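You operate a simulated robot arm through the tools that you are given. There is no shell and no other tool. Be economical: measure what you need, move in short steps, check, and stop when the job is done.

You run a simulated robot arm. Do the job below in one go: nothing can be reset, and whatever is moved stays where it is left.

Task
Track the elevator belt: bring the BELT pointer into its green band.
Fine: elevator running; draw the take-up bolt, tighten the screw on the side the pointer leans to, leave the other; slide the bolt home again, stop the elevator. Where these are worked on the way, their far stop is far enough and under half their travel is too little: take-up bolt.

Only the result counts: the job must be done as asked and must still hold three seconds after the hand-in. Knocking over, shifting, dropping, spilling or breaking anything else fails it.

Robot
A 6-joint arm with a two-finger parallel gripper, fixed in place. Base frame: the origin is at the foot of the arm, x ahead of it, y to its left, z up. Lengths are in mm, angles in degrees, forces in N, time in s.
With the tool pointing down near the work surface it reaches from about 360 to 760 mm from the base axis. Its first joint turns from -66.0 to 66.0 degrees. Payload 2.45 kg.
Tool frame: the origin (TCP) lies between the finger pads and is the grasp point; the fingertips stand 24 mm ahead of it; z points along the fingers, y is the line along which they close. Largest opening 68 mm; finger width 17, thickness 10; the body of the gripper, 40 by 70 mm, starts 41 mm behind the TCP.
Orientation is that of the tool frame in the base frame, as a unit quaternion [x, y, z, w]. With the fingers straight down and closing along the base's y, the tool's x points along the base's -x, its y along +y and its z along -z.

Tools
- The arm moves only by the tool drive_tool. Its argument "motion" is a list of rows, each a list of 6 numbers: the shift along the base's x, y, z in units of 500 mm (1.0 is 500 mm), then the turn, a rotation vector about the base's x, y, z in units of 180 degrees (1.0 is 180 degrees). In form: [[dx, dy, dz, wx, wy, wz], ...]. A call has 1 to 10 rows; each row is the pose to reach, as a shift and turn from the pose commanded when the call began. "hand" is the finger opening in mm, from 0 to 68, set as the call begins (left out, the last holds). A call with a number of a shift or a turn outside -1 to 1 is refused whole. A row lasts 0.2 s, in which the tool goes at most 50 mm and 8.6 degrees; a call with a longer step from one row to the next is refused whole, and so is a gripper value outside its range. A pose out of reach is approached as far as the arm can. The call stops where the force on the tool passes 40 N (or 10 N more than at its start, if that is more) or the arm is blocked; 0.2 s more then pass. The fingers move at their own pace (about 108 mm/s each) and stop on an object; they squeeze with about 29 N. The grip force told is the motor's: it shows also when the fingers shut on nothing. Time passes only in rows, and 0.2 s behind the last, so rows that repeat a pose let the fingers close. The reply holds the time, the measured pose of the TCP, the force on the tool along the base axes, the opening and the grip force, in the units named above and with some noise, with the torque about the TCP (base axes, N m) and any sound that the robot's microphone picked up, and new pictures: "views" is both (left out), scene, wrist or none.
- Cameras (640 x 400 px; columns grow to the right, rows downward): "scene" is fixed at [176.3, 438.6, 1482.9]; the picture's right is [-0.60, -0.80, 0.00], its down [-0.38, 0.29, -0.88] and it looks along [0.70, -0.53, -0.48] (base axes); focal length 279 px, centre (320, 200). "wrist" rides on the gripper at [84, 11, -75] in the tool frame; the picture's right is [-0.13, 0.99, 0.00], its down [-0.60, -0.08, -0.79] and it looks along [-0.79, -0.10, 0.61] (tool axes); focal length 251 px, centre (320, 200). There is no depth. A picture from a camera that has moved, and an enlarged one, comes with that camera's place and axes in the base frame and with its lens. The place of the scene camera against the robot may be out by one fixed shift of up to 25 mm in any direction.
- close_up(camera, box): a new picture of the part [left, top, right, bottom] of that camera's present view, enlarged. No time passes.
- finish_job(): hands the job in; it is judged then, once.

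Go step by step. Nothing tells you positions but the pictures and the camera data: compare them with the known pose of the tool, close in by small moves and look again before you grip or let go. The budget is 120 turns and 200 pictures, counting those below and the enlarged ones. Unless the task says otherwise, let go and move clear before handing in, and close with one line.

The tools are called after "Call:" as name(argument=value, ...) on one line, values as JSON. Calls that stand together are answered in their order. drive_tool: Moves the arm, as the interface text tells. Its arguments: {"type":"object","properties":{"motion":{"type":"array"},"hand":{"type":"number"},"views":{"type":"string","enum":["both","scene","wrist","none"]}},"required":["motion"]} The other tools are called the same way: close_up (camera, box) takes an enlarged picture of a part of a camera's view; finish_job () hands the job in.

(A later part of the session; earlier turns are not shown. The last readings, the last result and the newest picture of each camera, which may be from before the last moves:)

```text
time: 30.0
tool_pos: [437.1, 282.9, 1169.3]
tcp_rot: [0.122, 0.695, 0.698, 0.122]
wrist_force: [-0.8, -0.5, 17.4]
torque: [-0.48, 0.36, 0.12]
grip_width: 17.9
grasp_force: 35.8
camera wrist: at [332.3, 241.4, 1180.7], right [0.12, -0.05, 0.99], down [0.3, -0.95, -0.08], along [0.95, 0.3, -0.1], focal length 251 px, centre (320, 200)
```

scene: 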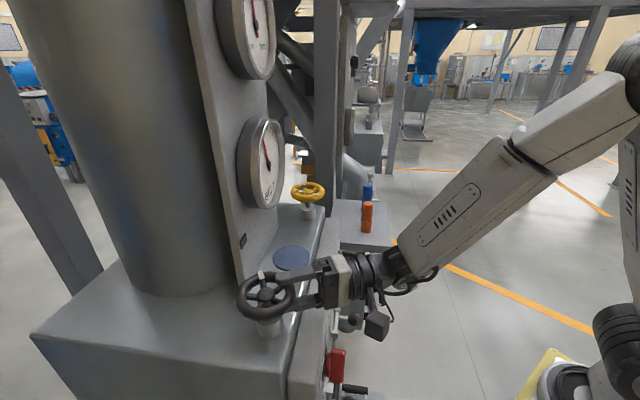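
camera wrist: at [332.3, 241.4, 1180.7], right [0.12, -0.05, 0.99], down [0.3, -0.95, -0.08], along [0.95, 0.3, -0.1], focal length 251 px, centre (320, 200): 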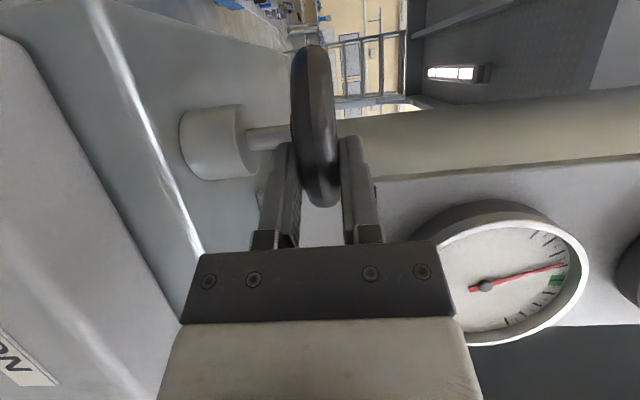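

Gripped. I turn the wheel clockwise (from above) by 28° in an arc and watch the dial.

Call:
drive_tool(motion=[[-0.0052, 0.0024, 0.001, 0, 0, -0.0194], [-0.0104, 0.0048, 0.002, 0, 0, -0.0389], [-0.0152, 0.0078, 0.002, 0, 0, -0.0583], [-0.02, 0.0108, 0.002, 0, 0, -0.0778], [-0.0245, 0.0144, 0.002, 0, 0, -0.0972], [-0.0289, 0.018, 0.002, 0, 0, -0.1167], [-0.0329, 0.022, 0.002, 0, 0, -0.1361], [-0.0369, 0.0261, 0.002, 0, 0, -0.1556]], views="both")

Call:
close_up(camera="wrist", box=[400, 180, 640, 380])

Call:
close_up(camera="scene", box=[220, 240, 360, 350])

```text
time: 31.6
tool_pos: [438.7, 266.5, 1170.1]
tcp_rot: [0.253, 0.665, 0.656, 0.253]
wrist_force: [4.0, 13.7, -4.9]
torque: [0.16, -0.19, 0.02]
grip_width: 18.2
grasp_force: 36.3
out of reach, approached as far as the arm can: row 6, 7, 8
stopped in row 8: the force on the tool passed its limit at 64 N (the readings are from after the stop); the commanded pose is now the measured one
camera wrist: at [324.9, 268.0, 1181.9], right [0.1, -0.08, 0.99], down [-0.08, -0.99, -0.07], along [0.99, -0.07, -0.11], focal length 251 px, centre (320, 200)
```

scene: 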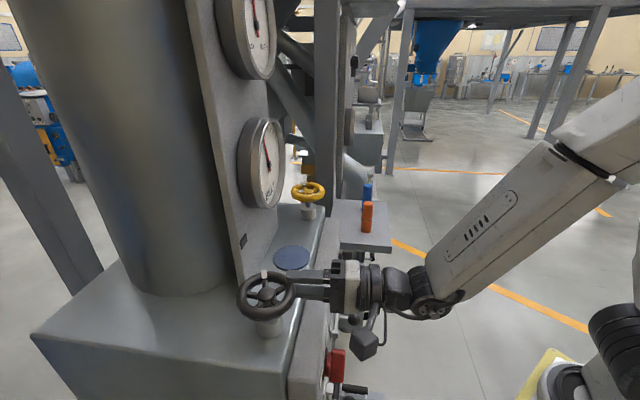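
wrist: 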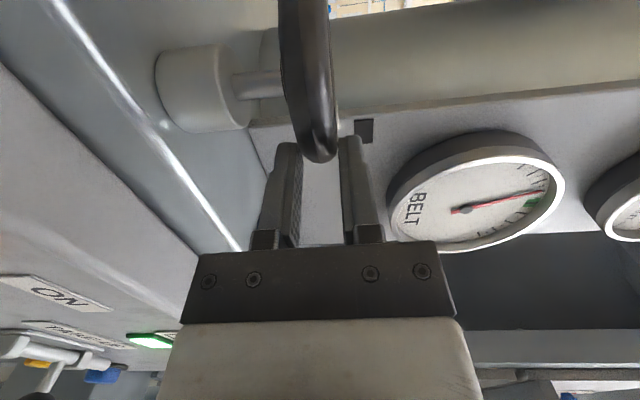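

```text
2.00 times, centred on (520, 280) of wrist
camera zoom: at [324.9, 268.0, 1181.9], right [0.1, -0.08, 0.99], down [-0.08, -0.99, -0.07], along [0.99, -0.07, -0.11], focal length 503 px, centre (-80, 40)
```

zoom: 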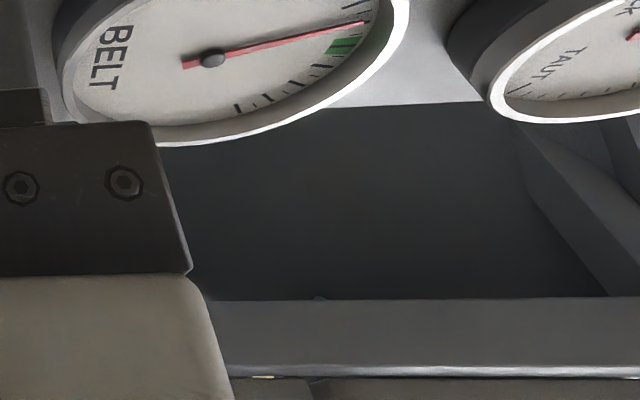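

```text
3.64 times, centred on (290, 295) of scene
camera zoom: at [176.5, 439.1, 1482.7], right [-0.6, -0.8, 0.0], down [-0.38, 0.29, -0.88], along [0.7, -0.53, -0.48], focal length 1016 px, centre (429, -146)
```

zoom: 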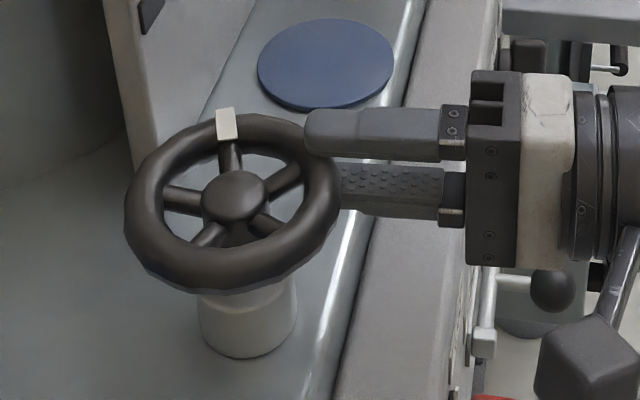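

The hand ran out of reach close to the base and slid off the rim; the wheel turned only about 7° clockwise. I release, swing round and approach from the right side (φ≈115°) where there is room for a longer arc.

Call:
drive_tool(motion=[[0, 0, 0, 0, 0, 0], [0, -0.06, 0, 0, 0, 0], [0.015, -0.0625, 0, 0, 0, 0.0465], [0.031, -0.065, 0, 0, 0, 0.093], [0.046, -0.0675, 0, 0, 0, 0.1395], [0.062, -0.07, 0, 0, 0, 0.186], [0.077, -0.0725, 0, 0, 0, 0.2325], [0.093, -0.075, 0, 0, 0, 0.279], [0.108, -0.0775, 0, 0, 0, 0.3255], [0.1236, -0.0804, 0, 0, 0, 0.372]], hand=44, views="both")

Call:
close_up(camera="scene", box=[220, 100, 320, 220])

```text
time: 33.8
tool_pos: [499.9, 225.3, 1170.8]
tcp_rot: [-0.156, 0.694, 0.687, -0.152]
wrist_force: [0.6, -0.5, -0.1]
torque: [-0.01, 0.0, -0.02]
grip_width: 43.9
grasp_force: 0.2
out of reach, approached as far as the arm can: row 2
camera wrist: at [455.7, 122.7, 1182.4], right [0.11, 0.06, 0.99], down [0.88, -0.46, -0.07], along [0.46, 0.88, -0.11], focal length 251 px, centre (320, 200)
```

scene: 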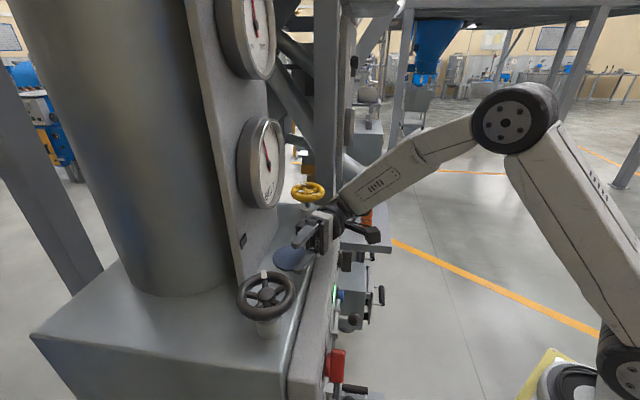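
wrist: 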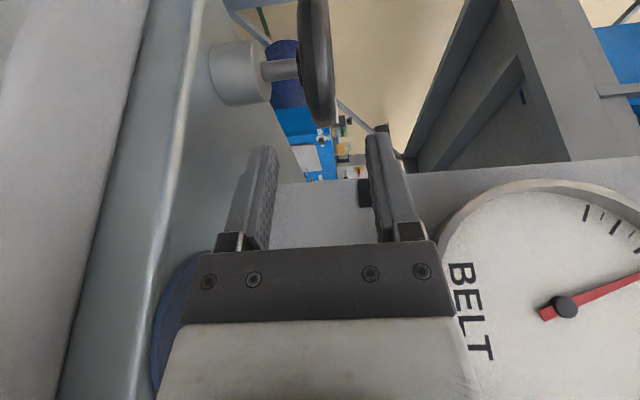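

```text
3.33 times, centred on (270, 160) of scene
camera zoom: at [176.3, 438.6, 1482.9], right [-0.6, -0.8, 0.0], down [-0.38, 0.29, -0.88], along [0.7, -0.53, -0.48], focal length 931 px, centre (487, 333)
```

zoom: 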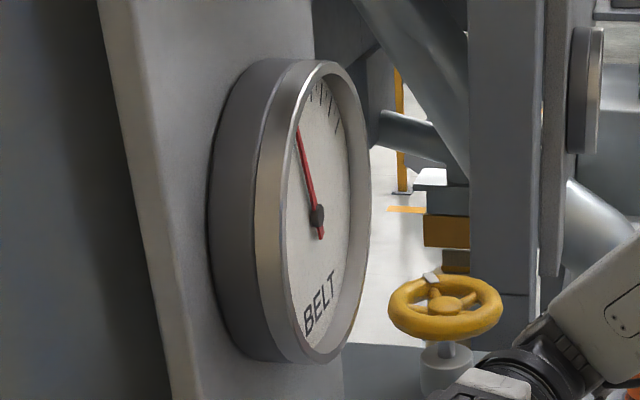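

No contact with the yellow wheel; the arm has room. I advance onto the rim from this side and close.

Call:
drive_tool(motion=[[-0.0195, 0.0405, -0.001, 0, 0, 0], [-0.039, 0.081, -0.002, 0, 0, 0], [-0.0586, 0.1216, -0.002, 0, 0, 0]], views="wrist")

Call:
drive_tool(motion=[[0, 0, 0, 0, 0, 0], [0, 0, 0, 0, 0, 0]], hand=0, views="wrist")

```text
time: 34.6
tool_pos: [468.9, 286.2, 1168.8]
tcp_rot: [-0.155, 0.694, 0.687, -0.151]
wrist_force: [-1.4, 0.0, 0.1]
torque: [0.01, 0.03, 0.0]
grip_width: 44.0
grasp_force: 0.0
camera wrist: at [424.5, 182.8, 1180.4], right [0.11, 0.06, 0.99], down [0.88, -0.47, -0.07], along [0.46, 0.88, -0.11], focal length 251 px, centre (320, 200)
```

wrist: 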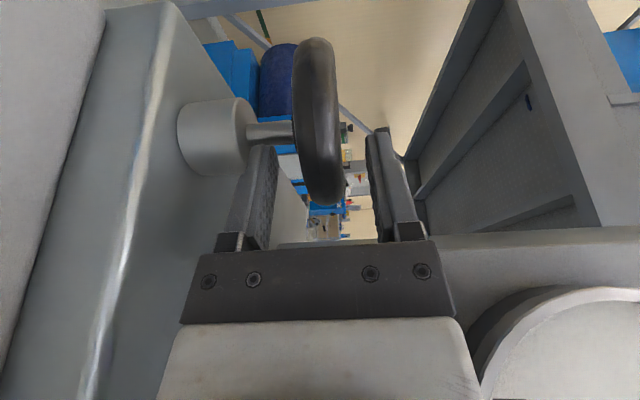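

```text
time: 35.2
tool_pos: [470.4, 286.1, 1171.0]
tcp_rot: [-0.155, 0.692, 0.688, -0.151]
wrist_force: [-1.1, 2.6, 10.3]
torque: [0.71, 0.64, 0.0]
grip_width: 18.0
grasp_force: 36.3
camera wrist: at [424.4, 182.9, 1181.4], right [0.11, 0.06, 0.99], down [0.88, -0.47, -0.07], along [0.46, 0.88, -0.1], focal length 251 px, centre (320, 200)
```

wrist: 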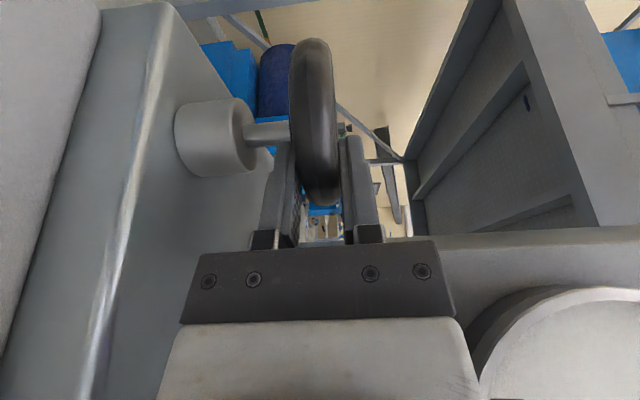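

Gripped again. Now the arc of 42° clockwise in small steps, raised 1.5 mm to unload the vertical force.

Call:
drive_tool(motion=[[-0.005, -0.002, 0.002, 0, 0, -0.0195], [-0.01, -0.0039, 0.003, 0, 0, -0.0389], [-0.0152, -0.0054, 0.003, 0, 0, -0.0583], [-0.0204, -0.0066, 0.003, 0, 0, -0.0778], [-0.0257, -0.0075, 0.003, 0, 0, -0.0972], [-0.0311, -0.008, 0.003, 0, 0, -0.1167], [-0.0364, -0.0082, 0.003, 0, 0, -0.1361], [-0.0418, -0.0081, 0.003, 0, 0, -0.1556], [-0.0472, -0.0076, 0.003, 0, 0, -0.175], [-0.0525, -0.0069, 0.003, 0, 0, -0.1944]], views="both")

Call:
close_up(camera="scene", box=[220, 100, 320, 220])

Call:
close_up(camera="scene", box=[220, 240, 360, 350])

```text
time: 37.4
tool_pos: [444.8, 282.0, 1171.0]
tcp_rot: [0.063, 0.709, 0.7, 0.063]
wrist_force: [24.9, 1.3, -14.8]
torque: [0.9, -0.03, -0.85]
grip_width: 18.1
grasp_force: 36.3
camera wrist: at [349.0, 224.0, 1182.2], right [0.13, -0.01, 0.99], down [0.45, -0.89, -0.07], along [0.88, 0.46, -0.11], focal length 251 px, centre (320, 200)
```

scene: 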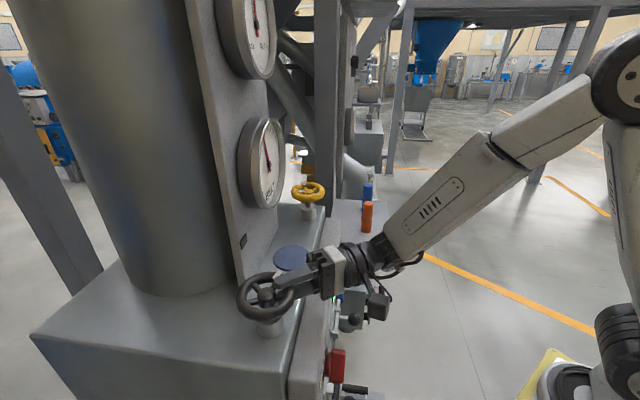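
wrist: 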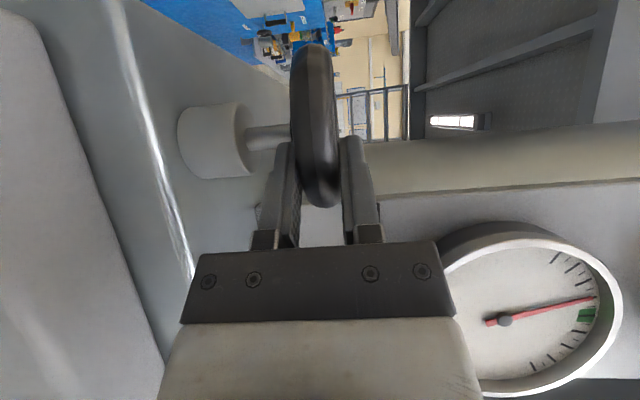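

```text
3.33 times, centred on (270, 160) of scene
camera zoom: at [177.4, 438.8, 1482.7], right [-0.6, -0.8, 0.0], down [-0.38, 0.29, -0.88], along [0.7, -0.53, -0.48], focal length 931 px, centre (487, 333)
```

zoom: 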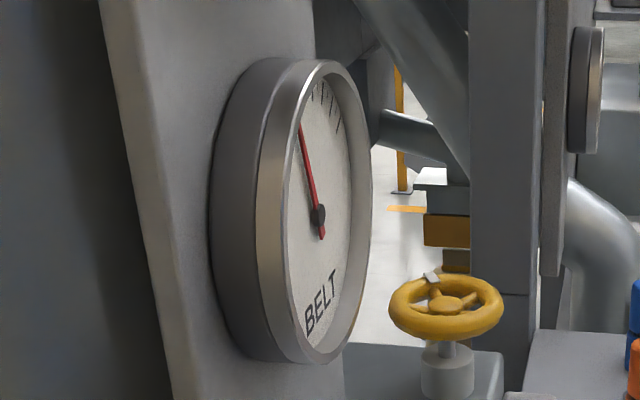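

```text
3.64 times, centred on (290, 295) of scene
camera zoom: at [177.4, 438.8, 1482.7], right [-0.6, -0.8, 0.0], down [-0.38, 0.29, -0.88], along [0.7, -0.53, -0.48], focal length 1016 px, centre (429, -146)
```

zoom: 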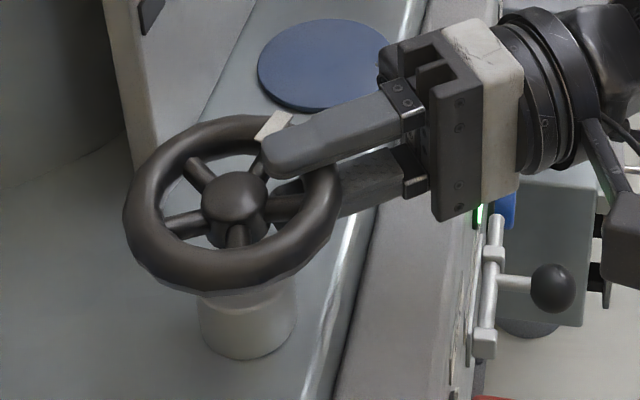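

The wheel follows and the pointer is coming toward green. I read the dial closely.

Call:
close_up(camera="wrist", box=[440, 210, 640, 400])

```text
2.11 times, centred on (540, 305) of wrist
camera zoom: at [349.0, 224.0, 1182.2], right [0.13, -0.01, 0.99], down [0.45, -0.89, -0.07], along [0.88, 0.46, -0.11], focal length 529 px, centre (-143, -21)
```

zoom: 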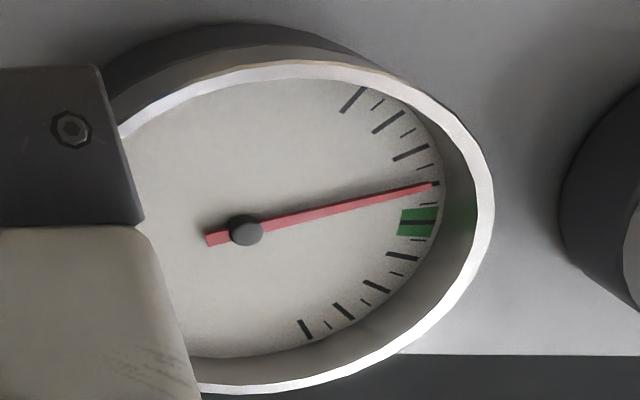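

The pointer is about one division left of the green centre, having moved ~0.4 division in ~42°. I re-grip and give another stroke.

Call:
drive_tool(motion=[[0, 0, 0, 0, 0, 0], [-0.0124, -0.0708, 0, 0, 0, 0], [0.0098, -0.0732, 0, 0, 0, 0.0444], [0.0322, -0.0724, 0, 0, 0, 0.0889], [0.0542, -0.0684, 0, 0, 0, 0.1333], [0.0754, -0.0616, 0, 0, 0, 0.1778], [0.088, -0.0558, 0, 0, 0, 0.2056], [0.0716, -0.0236, 0, 0, 0, 0.2056], [0.0554, 0.0084, 0, 0, 0, 0.2056]], hand=40, views="wrist")

```text
time: 39.4
tool_pos: [471.6, 286.3, 1171.2]
tcp_rot: [-0.166, 0.691, 0.684, -0.163]
wrist_force: [0.0, -0.1, 0.4]
torque: [0.0, 0.02, 0.0]
grip_width: 40.1
grasp_force: 0.1
camera wrist: at [430.3, 181.8, 1182.7], right [0.11, 0.07, 0.99], down [0.9, -0.43, -0.07], along [0.43, 0.9, -0.11], focal length 251 px, centre (320, 200)
```

wrist: 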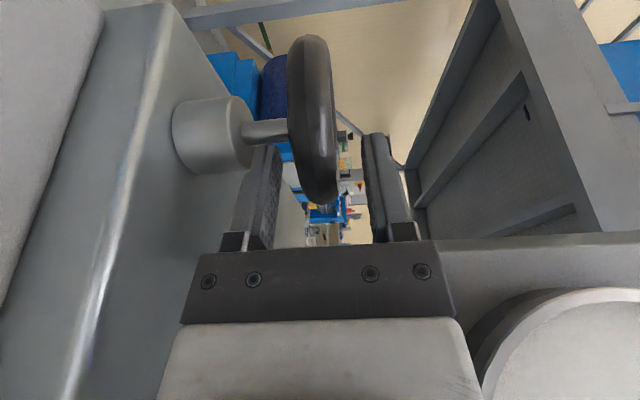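

Call:
drive_tool(motion=[[0, 0, 0, 0, 0, 0], [0, 0, 0, 0, 0, 0], [-0.0078, -0.0034, 0, 0, 0, -0.0306], [-0.0158, -0.0062, 0, 0, 0, -0.0611], [-0.024, -0.0082, 0, 0, 0, -0.0917], [-0.0324, -0.0092, 0, 0, 0, -0.1222], [-0.0408, -0.0096, 0, 0, 0, -0.1528], [-0.0492, -0.0092, 0, 0, 0, -0.1833], [-0.0576, -0.0078, 0, 0, 0, -0.2139], [-0.0658, -0.0058, 0, 0, 0, -0.2444]], hand=0, views="both")

Call:
close_up(camera="wrist", box=[440, 210, 640, 400])

Call:
close_up(camera="scene", box=[220, 240, 360, 350])

```text
time: 41.6
tool_pos: [440.8, 283.7, 1169.7]
tcp_rot: [0.107, 0.703, 0.695, 0.107]
wrist_force: [23.1, -10.3, -16.1]
torque: [0.92, -0.11, -0.94]
grip_width: 17.8
grasp_force: 36.1
camera wrist: at [337.7, 238.0, 1182.0], right [0.12, -0.03, 0.99], down [0.34, -0.94, -0.07], along [0.93, 0.35, -0.11], focal length 251 px, centre (320, 200)
```

scene: 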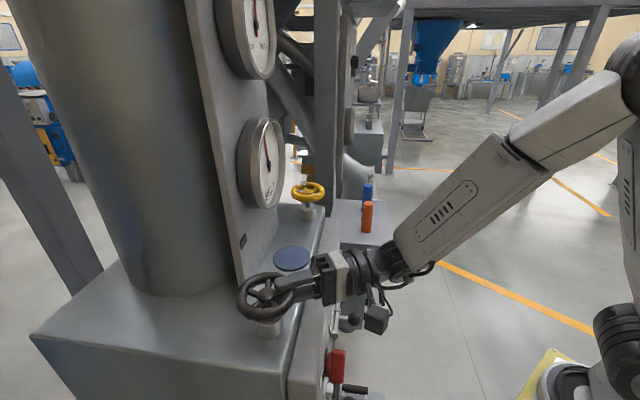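
wrist: 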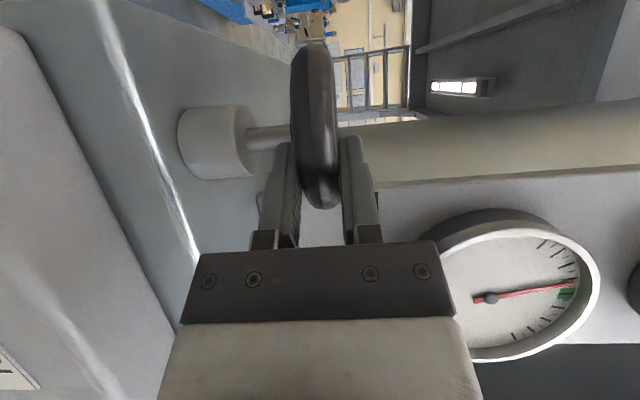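

```text
2.11 times, centred on (540, 305) of wrist
camera zoom: at [337.7, 238.0, 1182.0], right [0.12, -0.03, 0.99], down [0.34, -0.94, -0.07], along [0.93, 0.35, -0.11], focal length 529 px, centre (-143, -21)
```

zoom: 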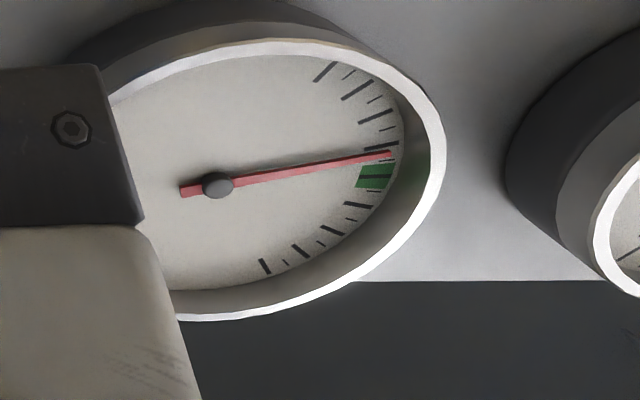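

```text
3.64 times, centred on (290, 295) of scene
camera zoom: at [177.3, 438.4, 1482.9], right [-0.6, -0.8, 0.0], down [-0.38, 0.29, -0.88], along [0.7, -0.53, -0.48], focal length 1016 px, centre (429, -146)
```

zoom: 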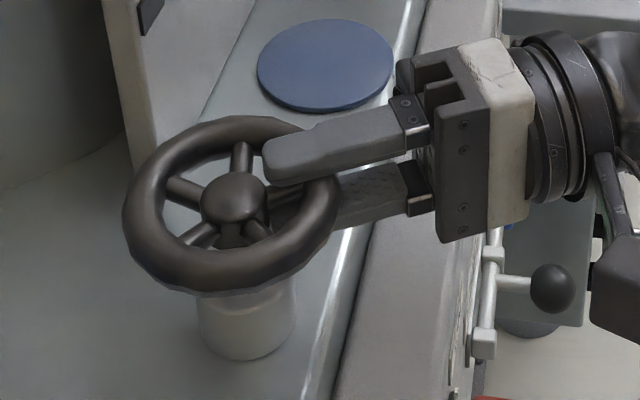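

Progress: about 0.6 division left. Another re-grip and stroke.

Call:
drive_tool(motion=[[0, 0, 0, 0, 0, 0], [-0.021, -0.0688, 0.001, 0, 0, 0], [0.0008, -0.0738, 0.001, 0, 0, 0.0444], [0.023, -0.0758, 0.001, 0, 0, 0.0889], [0.0452, -0.0746, 0.001, 0, 0, 0.1333], [0.0672, -0.0704, 0.001, 0, 0, 0.1778], [0.0884, -0.063, 0.001, 0, 0, 0.2222], [0.0984, -0.0584, 0.001, 0, 0, 0.2444], [0.082, -0.0262, 0.001, 0, 0, 0.2444], [0.0658, 0.0058, 0.001, 0, 0, 0.2444]], hand=40, views="wrist")

```text
time: 43.8
tool_pos: [471.9, 287.5, 1172.2]
tcp_rot: [-0.166, 0.691, 0.685, -0.162]
wrist_force: [-0.8, -0.1, -0.8]
torque: [-0.02, -0.01, -0.02]
grip_width: 39.9
grasp_force: 0.0
camera wrist: at [430.5, 183.2, 1183.1], right [0.11, 0.07, 0.99], down [0.9, -0.43, -0.07], along [0.43, 0.9, -0.11], focal length 251 px, centre (320, 200)
```

wrist: 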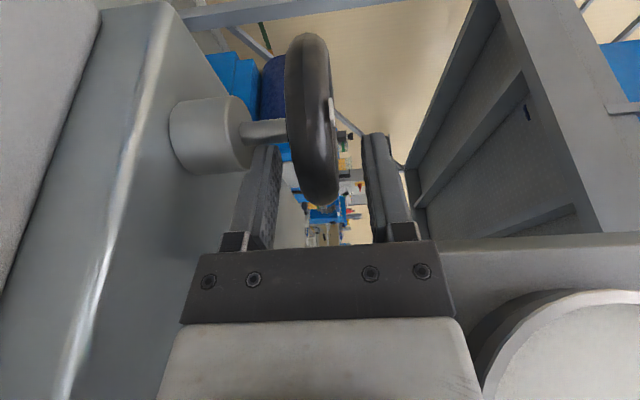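

Call:
drive_tool(motion=[[0, 0, 0, 0, 0, 0], [0, 0, 0, 0, 0, 0], [-0.0078, -0.0034, 0, 0, 0, -0.0306], [-0.0158, -0.0062, 0, 0, 0, -0.0611], [-0.024, -0.0082, 0, 0, 0, -0.0917], [-0.0324, -0.0092, 0, 0, 0, -0.1222], [-0.0408, -0.0096, 0, 0, 0, -0.1528], [-0.0492, -0.0092, 0, 0, 0, -0.1833], [-0.0576, -0.0078, 0, 0, 0, -0.2139], [-0.0658, -0.0058, 0, 0, 0, -0.2444]], hand=0, views="wrist")

Call:
close_up(camera="wrist", box=[440, 210, 640, 400])

Call:
close_up(camera="scene", box=[220, 240, 360, 350])

```text
time: 46.0
tool_pos: [439.5, 284.0, 1169.9]
tcp_rot: [0.106, 0.704, 0.694, 0.106]
wrist_force: [22.9, -6.1, -21.4]
torque: [0.98, 0.05, -0.84]
grip_width: 18.1
grasp_force: 36.5
camera wrist: at [337.0, 238.0, 1182.4], right [0.13, -0.02, 0.99], down [0.34, -0.94, -0.07], along [0.93, 0.35, -0.11], focal length 251 px, centre (320, 200)
```

wrist: 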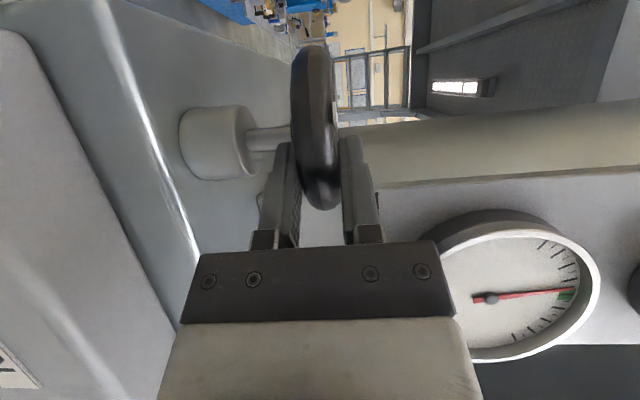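

```text
2.11 times, centred on (540, 305) of wrist
camera zoom: at [337.0, 238.0, 1182.4], right [0.13, -0.02, 0.99], down [0.34, -0.94, -0.07], along [0.93, 0.35, -0.11], focal length 529 px, centre (-143, -21)
```

zoom: 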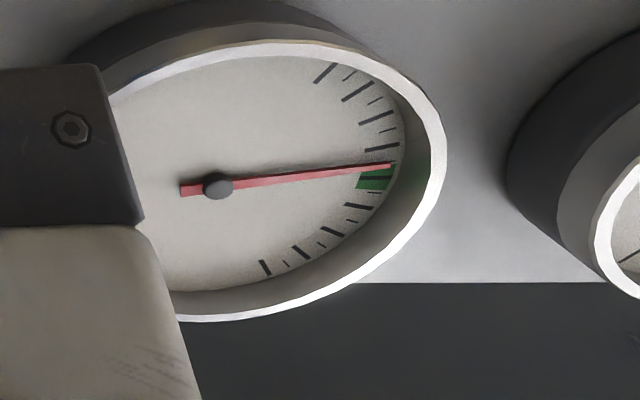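

```text
3.64 times, centred on (290, 295) of scene
camera zoom: at [177.4, 438.6, 1482.8], right [-0.6, -0.8, 0.0], down [-0.38, 0.29, -0.88], along [0.7, -0.53, -0.48], focal length 1016 px, centre (429, -146)
```

zoom: 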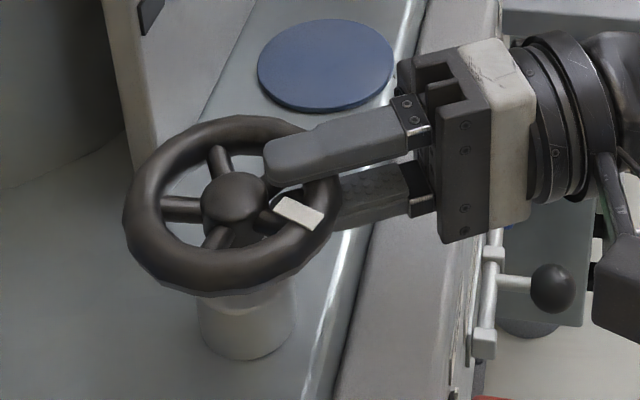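

Pointer is now at the upper edge of the green; one more stroke should centre it.

Call:
drive_tool(motion=[[0, 0, 0, 0, 0, 0], [-0.021, -0.0688, 0.001, 0, 0, 0], [0.0008, -0.0738, 0.001, 0, 0, 0.0444], [0.023, -0.0758, 0.001, 0, 0, 0.0889], [0.0452, -0.0746, 0.001, 0, 0, 0.1333], [0.0672, -0.0704, 0.001, 0, 0, 0.1778], [0.0884, -0.063, 0.001, 0, 0, 0.2222], [0.0984, -0.0584, 0.001, 0, 0, 0.2444], [0.082, -0.0262, 0.001, 0, 0, 0.2444], [0.0658, 0.0058, 0.001, 0, 0, 0.2444]], hand=40, views="wrist")

Call:
drive_tool(motion=[[0, 0, 0, 0, 0, 0], [0, 0, 0, 0, 0, 0], [-0.0078, -0.0034, 0, 0, 0, -0.0306], [-0.0158, -0.0062, 0, 0, 0, -0.0611], [-0.024, -0.0082, 0, 0, 0, -0.0917], [-0.0324, -0.0092, 0, 0, 0, -0.1222], [-0.0408, -0.0096, 0, 0, 0, -0.1528], [-0.0492, -0.0092, 0, 0, 0, -0.1833], [-0.0576, -0.0078, 0, 0, 0, -0.2139], [-0.0658, -0.0058, 0, 0, 0, -0.2444]], hand=0, views="wrist")

Call:
close_up(camera="wrist", box=[440, 210, 640, 400])

Call:
close_up(camera="scene", box=[220, 240, 360, 350])

```text
time: 48.2
tool_pos: [471.6, 286.8, 1172.9]
tcp_rot: [-0.167, 0.691, 0.685, -0.162]
wrist_force: [0.2, -0.6, 0.5]
torque: [0.0, -0.03, 0.07]
grip_width: 39.8
grasp_force: 0.0
camera wrist: at [431.0, 182.5, 1183.9], right [0.11, 0.07, 0.99], down [0.9, -0.43, -0.07], along [0.43, 0.9, -0.11], focal length 251 px, centre (320, 200)
```

wrist: 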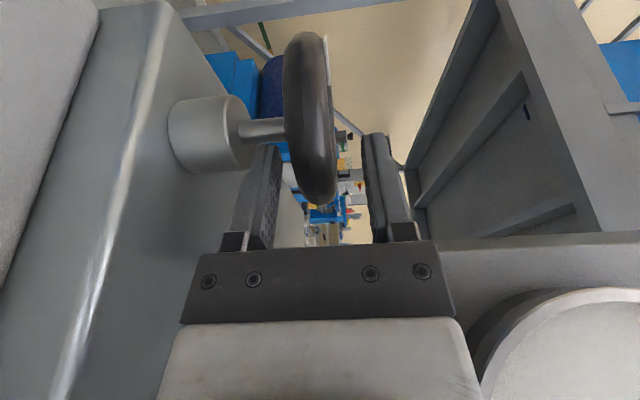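

```text
time: 50.4
tool_pos: [439.9, 283.3, 1170.3]
tcp_rot: [0.107, 0.704, 0.694, 0.106]
wrist_force: [24.6, -1.9, -23.6]
torque: [0.85, -0.13, -0.87]
grip_width: 18.1
grasp_force: 36.5
camera wrist: at [337.8, 237.3, 1182.4], right [0.13, -0.02, 0.99], down [0.34, -0.94, -0.07], along [0.93, 0.35, -0.11], focal length 251 px, centre (320, 200)
```

wrist: 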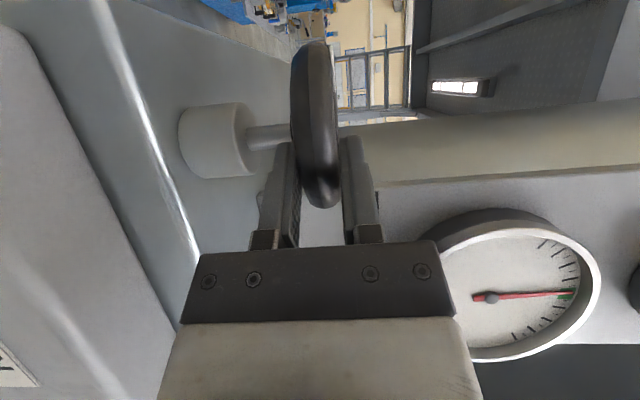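

```text
2.11 times, centred on (540, 305) of wrist
camera zoom: at [337.8, 237.3, 1182.4], right [0.13, -0.02, 0.99], down [0.34, -0.94, -0.07], along [0.93, 0.35, -0.11], focal length 529 px, centre (-143, -21)
```

zoom: 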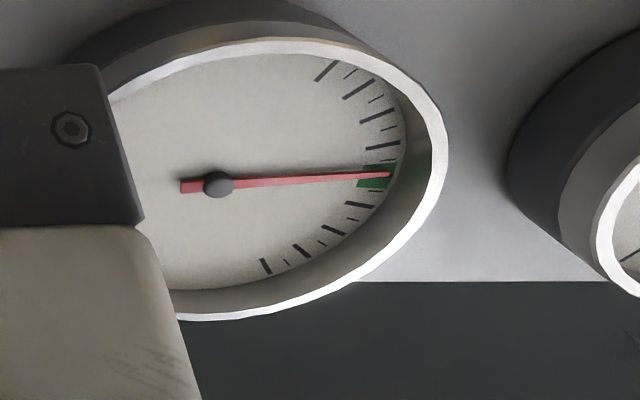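

```text
3.64 times, centred on (290, 295) of scene
camera zoom: at [177.5, 438.8, 1482.7], right [-0.6, -0.8, 0.0], down [-0.38, 0.29, -0.88], along [0.7, -0.53, -0.48], focal length 1016 px, centre (429, -146)
```

zoom: 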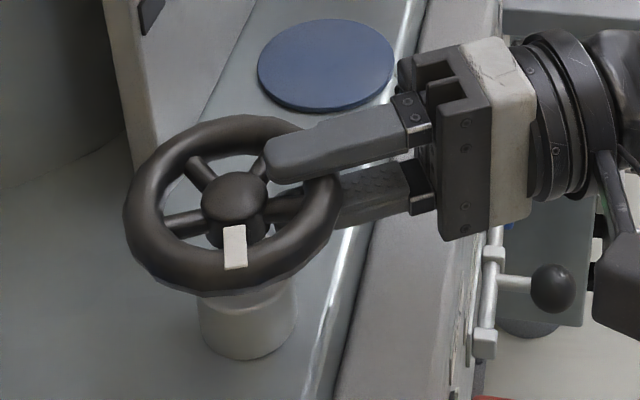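

The pointer sits at the green centre. I release, back off and read it once more unloaded.

Call:
drive_tool(motion=[[0, 0, 0, 0, 0, 0], [0, 0, 0, 0, 0, 0], [-0.021, -0.0688, 0, 0, 0, 0], [-0.02, -0.13, 0.01, 0, 0, 0], [0.02, -0.18, 0.03, 0, 0, 0], [0.06, -0.23, 0.04, 0, 0, 0]], hand=44, views="both")

Call:
close_up(camera="wrist", box=[380, 100, 640, 300])

Call:
close_up(camera="scene", box=[220, 100, 320, 220])

```text
time: 51.8
tool_pos: [466.4, 169.2, 1189.9]
tcp_rot: [0.105, 0.703, 0.695, 0.106]
wrist_force: [0.3, 0.2, 0.6]
torque: [0.0, -0.02, 0.0]
grip_width: 44.0
grasp_force: 0.1
camera wrist: at [364.5, 122.0, 1202.0], right [0.12, -0.03, 0.99], down [0.34, -0.94, -0.07], along [0.93, 0.35, -0.11], focal length 251 px, centre (320, 200)
```

scene: 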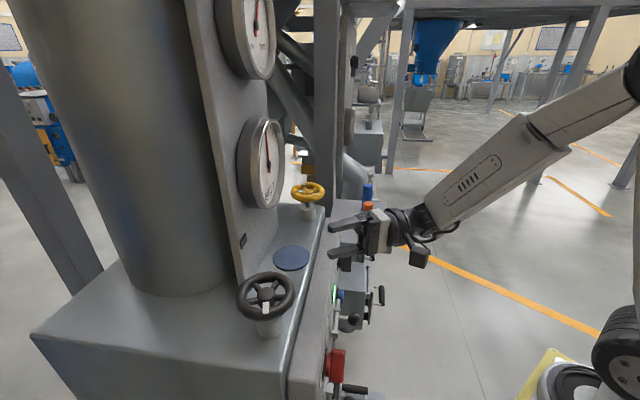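
wrist: 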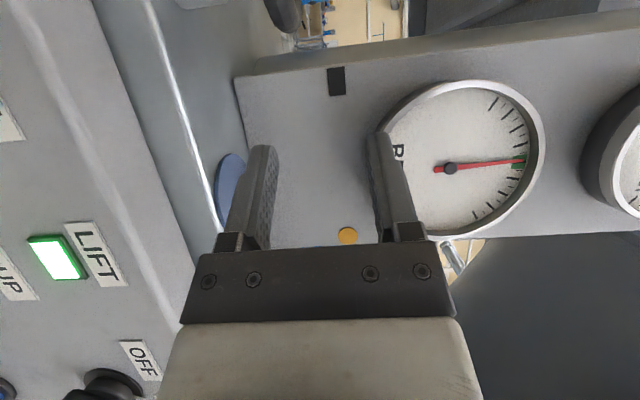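

```text
2.00 times, centred on (510, 200) of wrist
camera zoom: at [364.5, 122.0, 1202.0], right [0.12, -0.03, 0.99], down [0.34, -0.94, -0.07], along [0.93, 0.35, -0.11], focal length 503 px, centre (-60, 200)
```

zoom: 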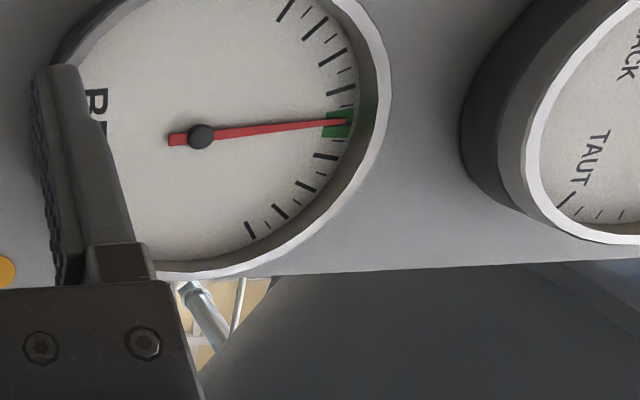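

```text
3.33 times, centred on (270, 160) of scene
camera zoom: at [176.3, 438.6, 1482.9], right [-0.6, -0.8, 0.0], down [-0.38, 0.29, -0.88], along [0.7, -0.53, -0.48], focal length 931 px, centre (487, 333)
```

zoom: 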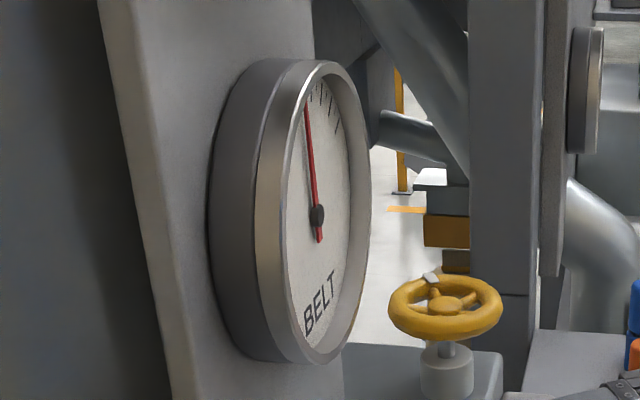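

The pointer is inside the green band with the hand off. Now I go back to the horizontal pose in front of the bolt to slide it home.

Call:
drive_tool(motion=[[-0.03, -0.04, 0, 0.0239, 0.0391, -0.0112], [-0.06, -0.08, 0, 0.0478, 0.0783, -0.0225], [-0.084, -0.124, -0.02, 0.0717, 0.1174, -0.0337], [-0.096, -0.17, -0.06, 0.0956, 0.1566, -0.045], [-0.096, -0.2, -0.12, 0.1194, 0.1957, -0.0562], [-0.09, -0.22, -0.19, 0.1433, 0.2349, -0.0674], [-0.084, -0.232, -0.26, 0.1672, 0.274, -0.0787], [-0.078, -0.24, -0.32, 0.1911, 0.3132, -0.0899], [-0.074, -0.244, -0.376, 0.215, 0.3523, -0.1012], [-0.07, -0.248, -0.428, 0.2389, 0.3915, -0.1124]], hand=60, views="none")

Call:
drive_tool(motion=[[0, 0, 0, 0.0245, 0.0401, -0.0115]], views="both")

Call:
close_up(camera="scene", box=[220, 100, 320, 220])

```text
time: 54.0
tool_pos: [434.1, 45.2, 978.5]
tcp_rot: [0.616, 0.322, 0.677, -0.24]
wrist_force: [0.5, -0.5, 0.3]
torque: [0.01, -0.02, -0.03]
grip_width: 60.0
grasp_force: 0.1
```

```text
refused: row 1 steps farther than a row can; nothing moved
```

```text
3.33 times, centred on (270, 160) of scene
camera zoom: at [176.3, 438.6, 1482.9], right [-0.6, -0.8, 0.0], down [-0.38, 0.29, -0.88], along [0.7, -0.53, -0.48], focal length 931 px, centre (487, 333)
```

zoom: 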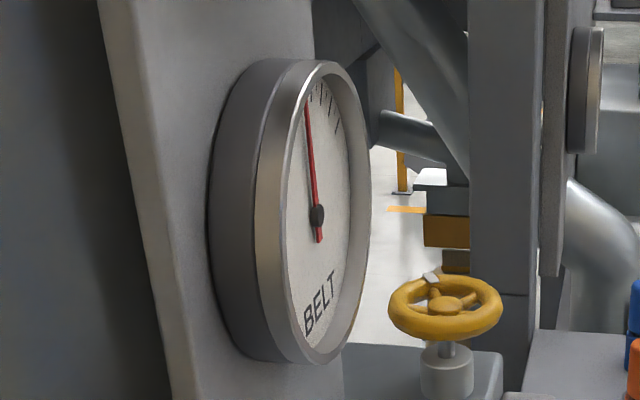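

The pointer holds steady. I finish the turn and go level with the ball.

Call:
drive_tool(motion=[[0, 0, -0.06, 0.0122, 0.02, -0.0057], [0, 0, -0.12, 0.0245, 0.0401, -0.0115], [0.023, 0.0275, -0.12, 0.0245, 0.0401, -0.0115], [0.046, 0.055, -0.12, 0.0245, 0.0401, -0.0115]], views="wrist")

```text
time: 55.0
tool_pos: [456.1, 73.8, 919.3]
tcp_rot: [0.653, 0.269, 0.654, -0.27]
wrist_force: [-0.1, -0.7, -0.1]
torque: [0.01, -0.01, 0.0]
grip_width: 60.1
grasp_force: 0.0
camera wrist: at [410.8, 13.5, 1002.5], right [0.7, -0.7, -0.13], down [-0.62, -0.5, -0.61], along [0.36, 0.5, -0.79], focal length 251 px, centre (320, 200)
```

wrist: 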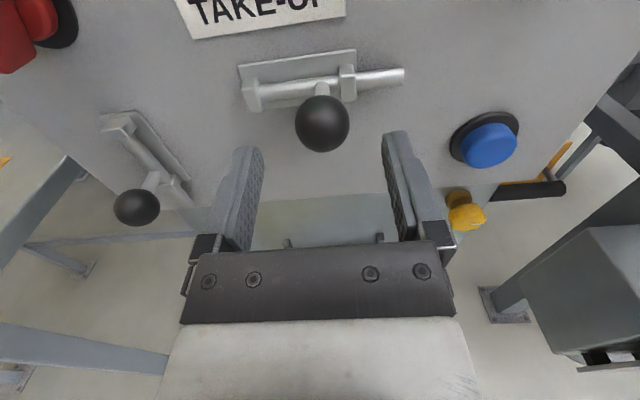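

Ball centred; I advance 40 mm, close, then slide it left to its stop.

Call:
drive_tool(motion=[[0.019, 0.019, -0.001, 0, 0, 0], [0.038, 0.038, -0.001, 0, 0, 0], [0.0566, 0.0566, -0.002, 0, 0, 0]], views="none")

Call:
drive_tool(motion=[[0, 0, 0, 0, 0, 0], [0, 0, 0, 0, 0, 0]], hand=0, views="none")

Call:
drive_tool(motion=[[-0.0113, 0.0113, 0, 0, 0, 0], [-0.0226, 0.0226, 0, 0, 0, 0], [-0.034, 0.034, 0, 0, 0, 0], [-0.043, 0.043, 0, 0, 0, 0], [-0.05, 0.05, 0, 0, 0, 0], [-0.058, 0.058, 0, 0, 0, 0]], views="wrist")

```text
time: 55.8
tool_pos: [483.7, 100.9, 917.7]
tcp_rot: [0.653, 0.27, 0.654, -0.271]
wrist_force: [0.6, 0.7, -0.3]
torque: [0.0, -0.01, 0.0]
grip_width: 60.1
grasp_force: 0.0
```

```text
time: 56.4
tool_pos: [484.9, 100.3, 918.7]
tcp_rot: [0.653, 0.27, 0.653, -0.271]
wrist_force: [2.2, 3.1, -0.6]
torque: [0.03, 0.04, 0.0]
grip_width: 29.1
grasp_force: 43.0
```

```text
time: 57.6
tool_pos: [463.8, 122.8, 917.9]
tcp_rot: [0.653, 0.265, 0.66, -0.262]
wrist_force: [-1.1, -9.8, 0.4]
torque: [0.05, 0.04, -0.12]
grip_width: 29.1
grasp_force: 42.9
stopped in row 6: the force on the tool passed its limit at 45 N (the readings are from after the stop); the commanded pose is now the measured one
camera wrist: at [416.3, 62.5, 1001.8], right [0.69, -0.72, -0.12], down [-0.62, -0.49, -0.61], along [0.38, 0.5, -0.78], focal length 251 px, centre (320, 200)
```

wrist: 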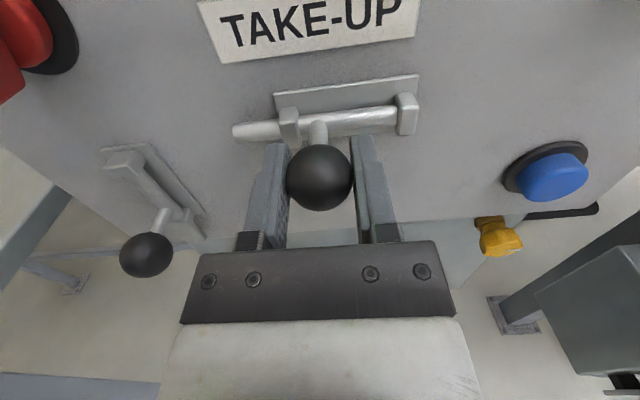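

The bolt is home. I release, back off and move to the elevator switch, rolled to match its RUN position.

Call:
drive_tool(motion=[[0, 0, 0, 0, 0, 0], [0, 0, 0, 0, 0, 0], [-0.04, -0.04, 0, 0, 0, 0], [-0.1, -0.1, 0, 0, 0, 0], [-0.08, -0.14, 0.05, 0, 0, 0], [-0.02, -0.18, 0.1, 0.0314, 0.0314, 0], [0.05, -0.22, 0.14, 0.0628, 0.0628, 0], [0.09, -0.255, 0.14, 0.0943, 0.0943, 0], [0.12, -0.28, 0.14, 0.1257, 0.1257, 0], [0.14, -0.294, 0.14, 0.157, 0.157, 0]], hand=60, views="both")

Call:
close_up(camera="scene", box=[220, 100, 320, 220])

Call:
close_up(camera="scene", box=[290, 230, 400, 400])

```text
time: 59.9
tool_pos: [533.6, -24.3, 987.9]
tcp_rot: [0.709, 0.027, 0.525, -0.471]
wrist_force: [0.1, 0.7, 0.1]
torque: [0.01, 0.01, 0.0]
grip_width: 60.1
grasp_force: 0.1
camera wrist: at [523.0, -120.2, 1046.6], right [0.47, -0.49, -0.73], down [-0.88, -0.23, -0.41], along [0.03, 0.84, -0.54], focal length 251 px, centre (320, 200)
```

scene: 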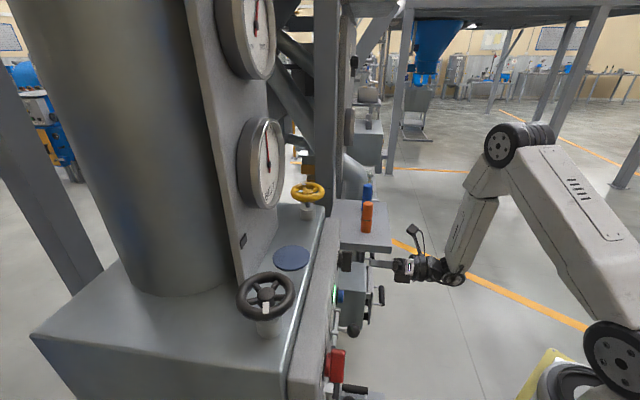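
wrist: 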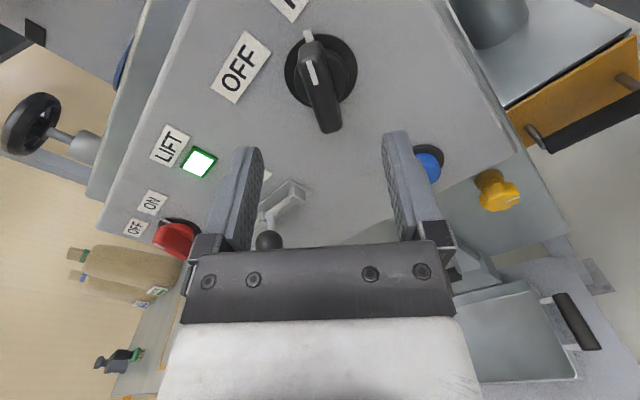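

```text
3.33 times, centred on (270, 160) of scene
camera zoom: at [176.3, 438.6, 1482.9], right [-0.6, -0.8, 0.0], down [-0.38, 0.29, -0.88], along [0.7, -0.53, -0.48], focal length 931 px, centre (487, 333)
```

zoom: 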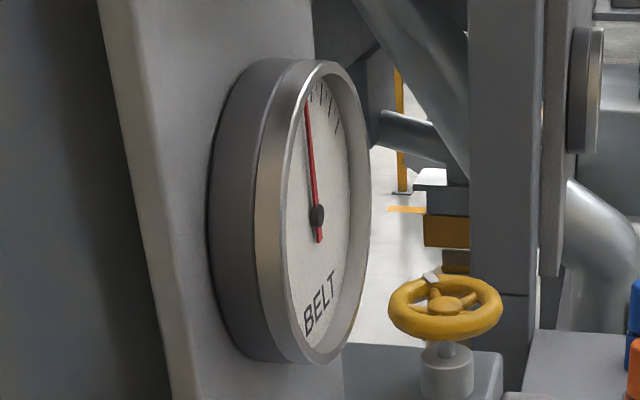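

```text
2.35 times, centred on (345, 315) of scene
camera zoom: at [176.3, 438.6, 1482.9], right [-0.6, -0.8, 0.0], down [-0.38, 0.29, -0.88], along [0.7, -0.53, -0.48], focal length 657 px, centre (261, -71)
```

zoom: 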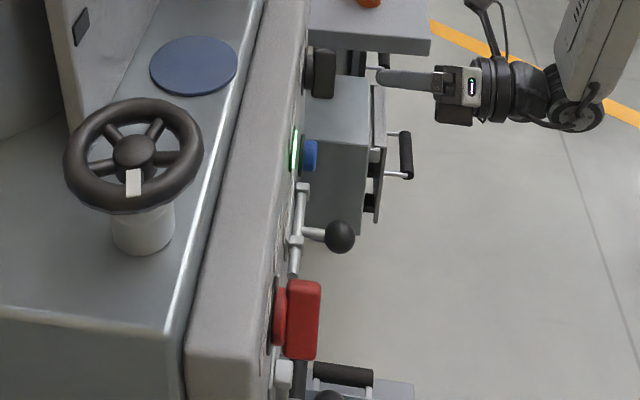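

All as wanted: bolt home, pointer in band. The switch handle looks about 10° less turned than my hand, so I unroll 10°, advance 55 mm and look.

Call:
drive_tool(motion=[[0, 0, 0, -0.02, -0.02, 0], [0.02, 0.022, 0, -0.0393, -0.0393, 0], [0.05, 0.053, 0, -0.0393, -0.0393, 0], [0.0765, 0.0805, 0, -0.0393, -0.0393, 0]], views="wrist")

```text
time: 60.9
tool_pos: [572.5, 15.5, 985.7]
tcp_rot: [0.702, 0.087, 0.566, -0.423]
wrist_force: [-0.1, -0.3, -0.8]
torque: [-0.01, -0.02, -0.01]
grip_width: 59.9
grasp_force: 0.1
camera wrist: at [554.3, -72.3, 1054.9], right [0.55, -0.58, -0.6], down [-0.83, -0.29, -0.48], along [0.11, 0.76, -0.64], focal length 251 px, centre (320, 200)
```

wrist: 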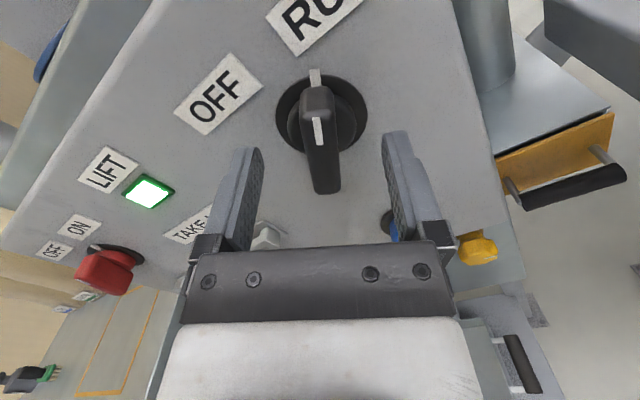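

Aligned. I close, then turn it back counter-clockwise to OFF.

Call:
drive_tool(motion=[[0, 0, 0.002, 0, 0, 0], [0, 0, 0.003, 0, 0, 0], [0, 0, 0.003, 0, 0, 0]], hand=0, views="none")

Call:
drive_tool(motion=[[0, 0, 0, -0.0322, -0.0322, 0], [0, 0, 0, -0.0644, -0.0644, 0], [0, 0, 0, -0.0966, -0.0966, 0], [0, 0, 0, -0.1288, -0.1288, 0], [0, 0, 0, -0.161, -0.161, 0], [0, 0, 0, -0.1932, -0.1932, 0], [0, 0, 0, -0.2254, -0.2254, 0], [0, 0, 0, -0.2576, -0.2576, 0], [0, 0, 0, -0.29, -0.29, 0]], views="wrist")

```text
time: 61.8
tool_pos: [573.0, 14.1, 986.8]
tcp_rot: [0.705, 0.086, 0.565, -0.419]
wrist_force: [11.2, 1.0, -7.9]
torque: [0.06, -0.1, 0.23]
grip_width: 16.2
grasp_force: 35.1
stopped in row 3: the force on the tool passed its limit at 41 N (the readings are from after the stop); the commanded pose is now the measured one
```

```text
time: 63.8
tool_pos: [570.6, 16.3, 988.0]
tcp_rot: [0.5, 0.487, 0.716, 0.0]
wrist_force: [-9.6, 14.7, -2.3]
torque: [0.92, 0.78, 0.8]
grip_width: 20.7
grasp_force: 38.1
camera wrist: at [481.6, -0.7, 1054.4], right [0.55, -0.58, 0.6], down [-0.3, -0.81, -0.51], along [0.78, 0.1, -0.62], focal length 251 px, centre (320, 200)
```

wrist: 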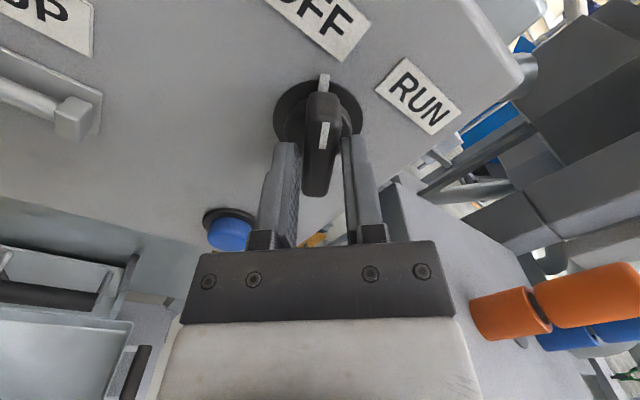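

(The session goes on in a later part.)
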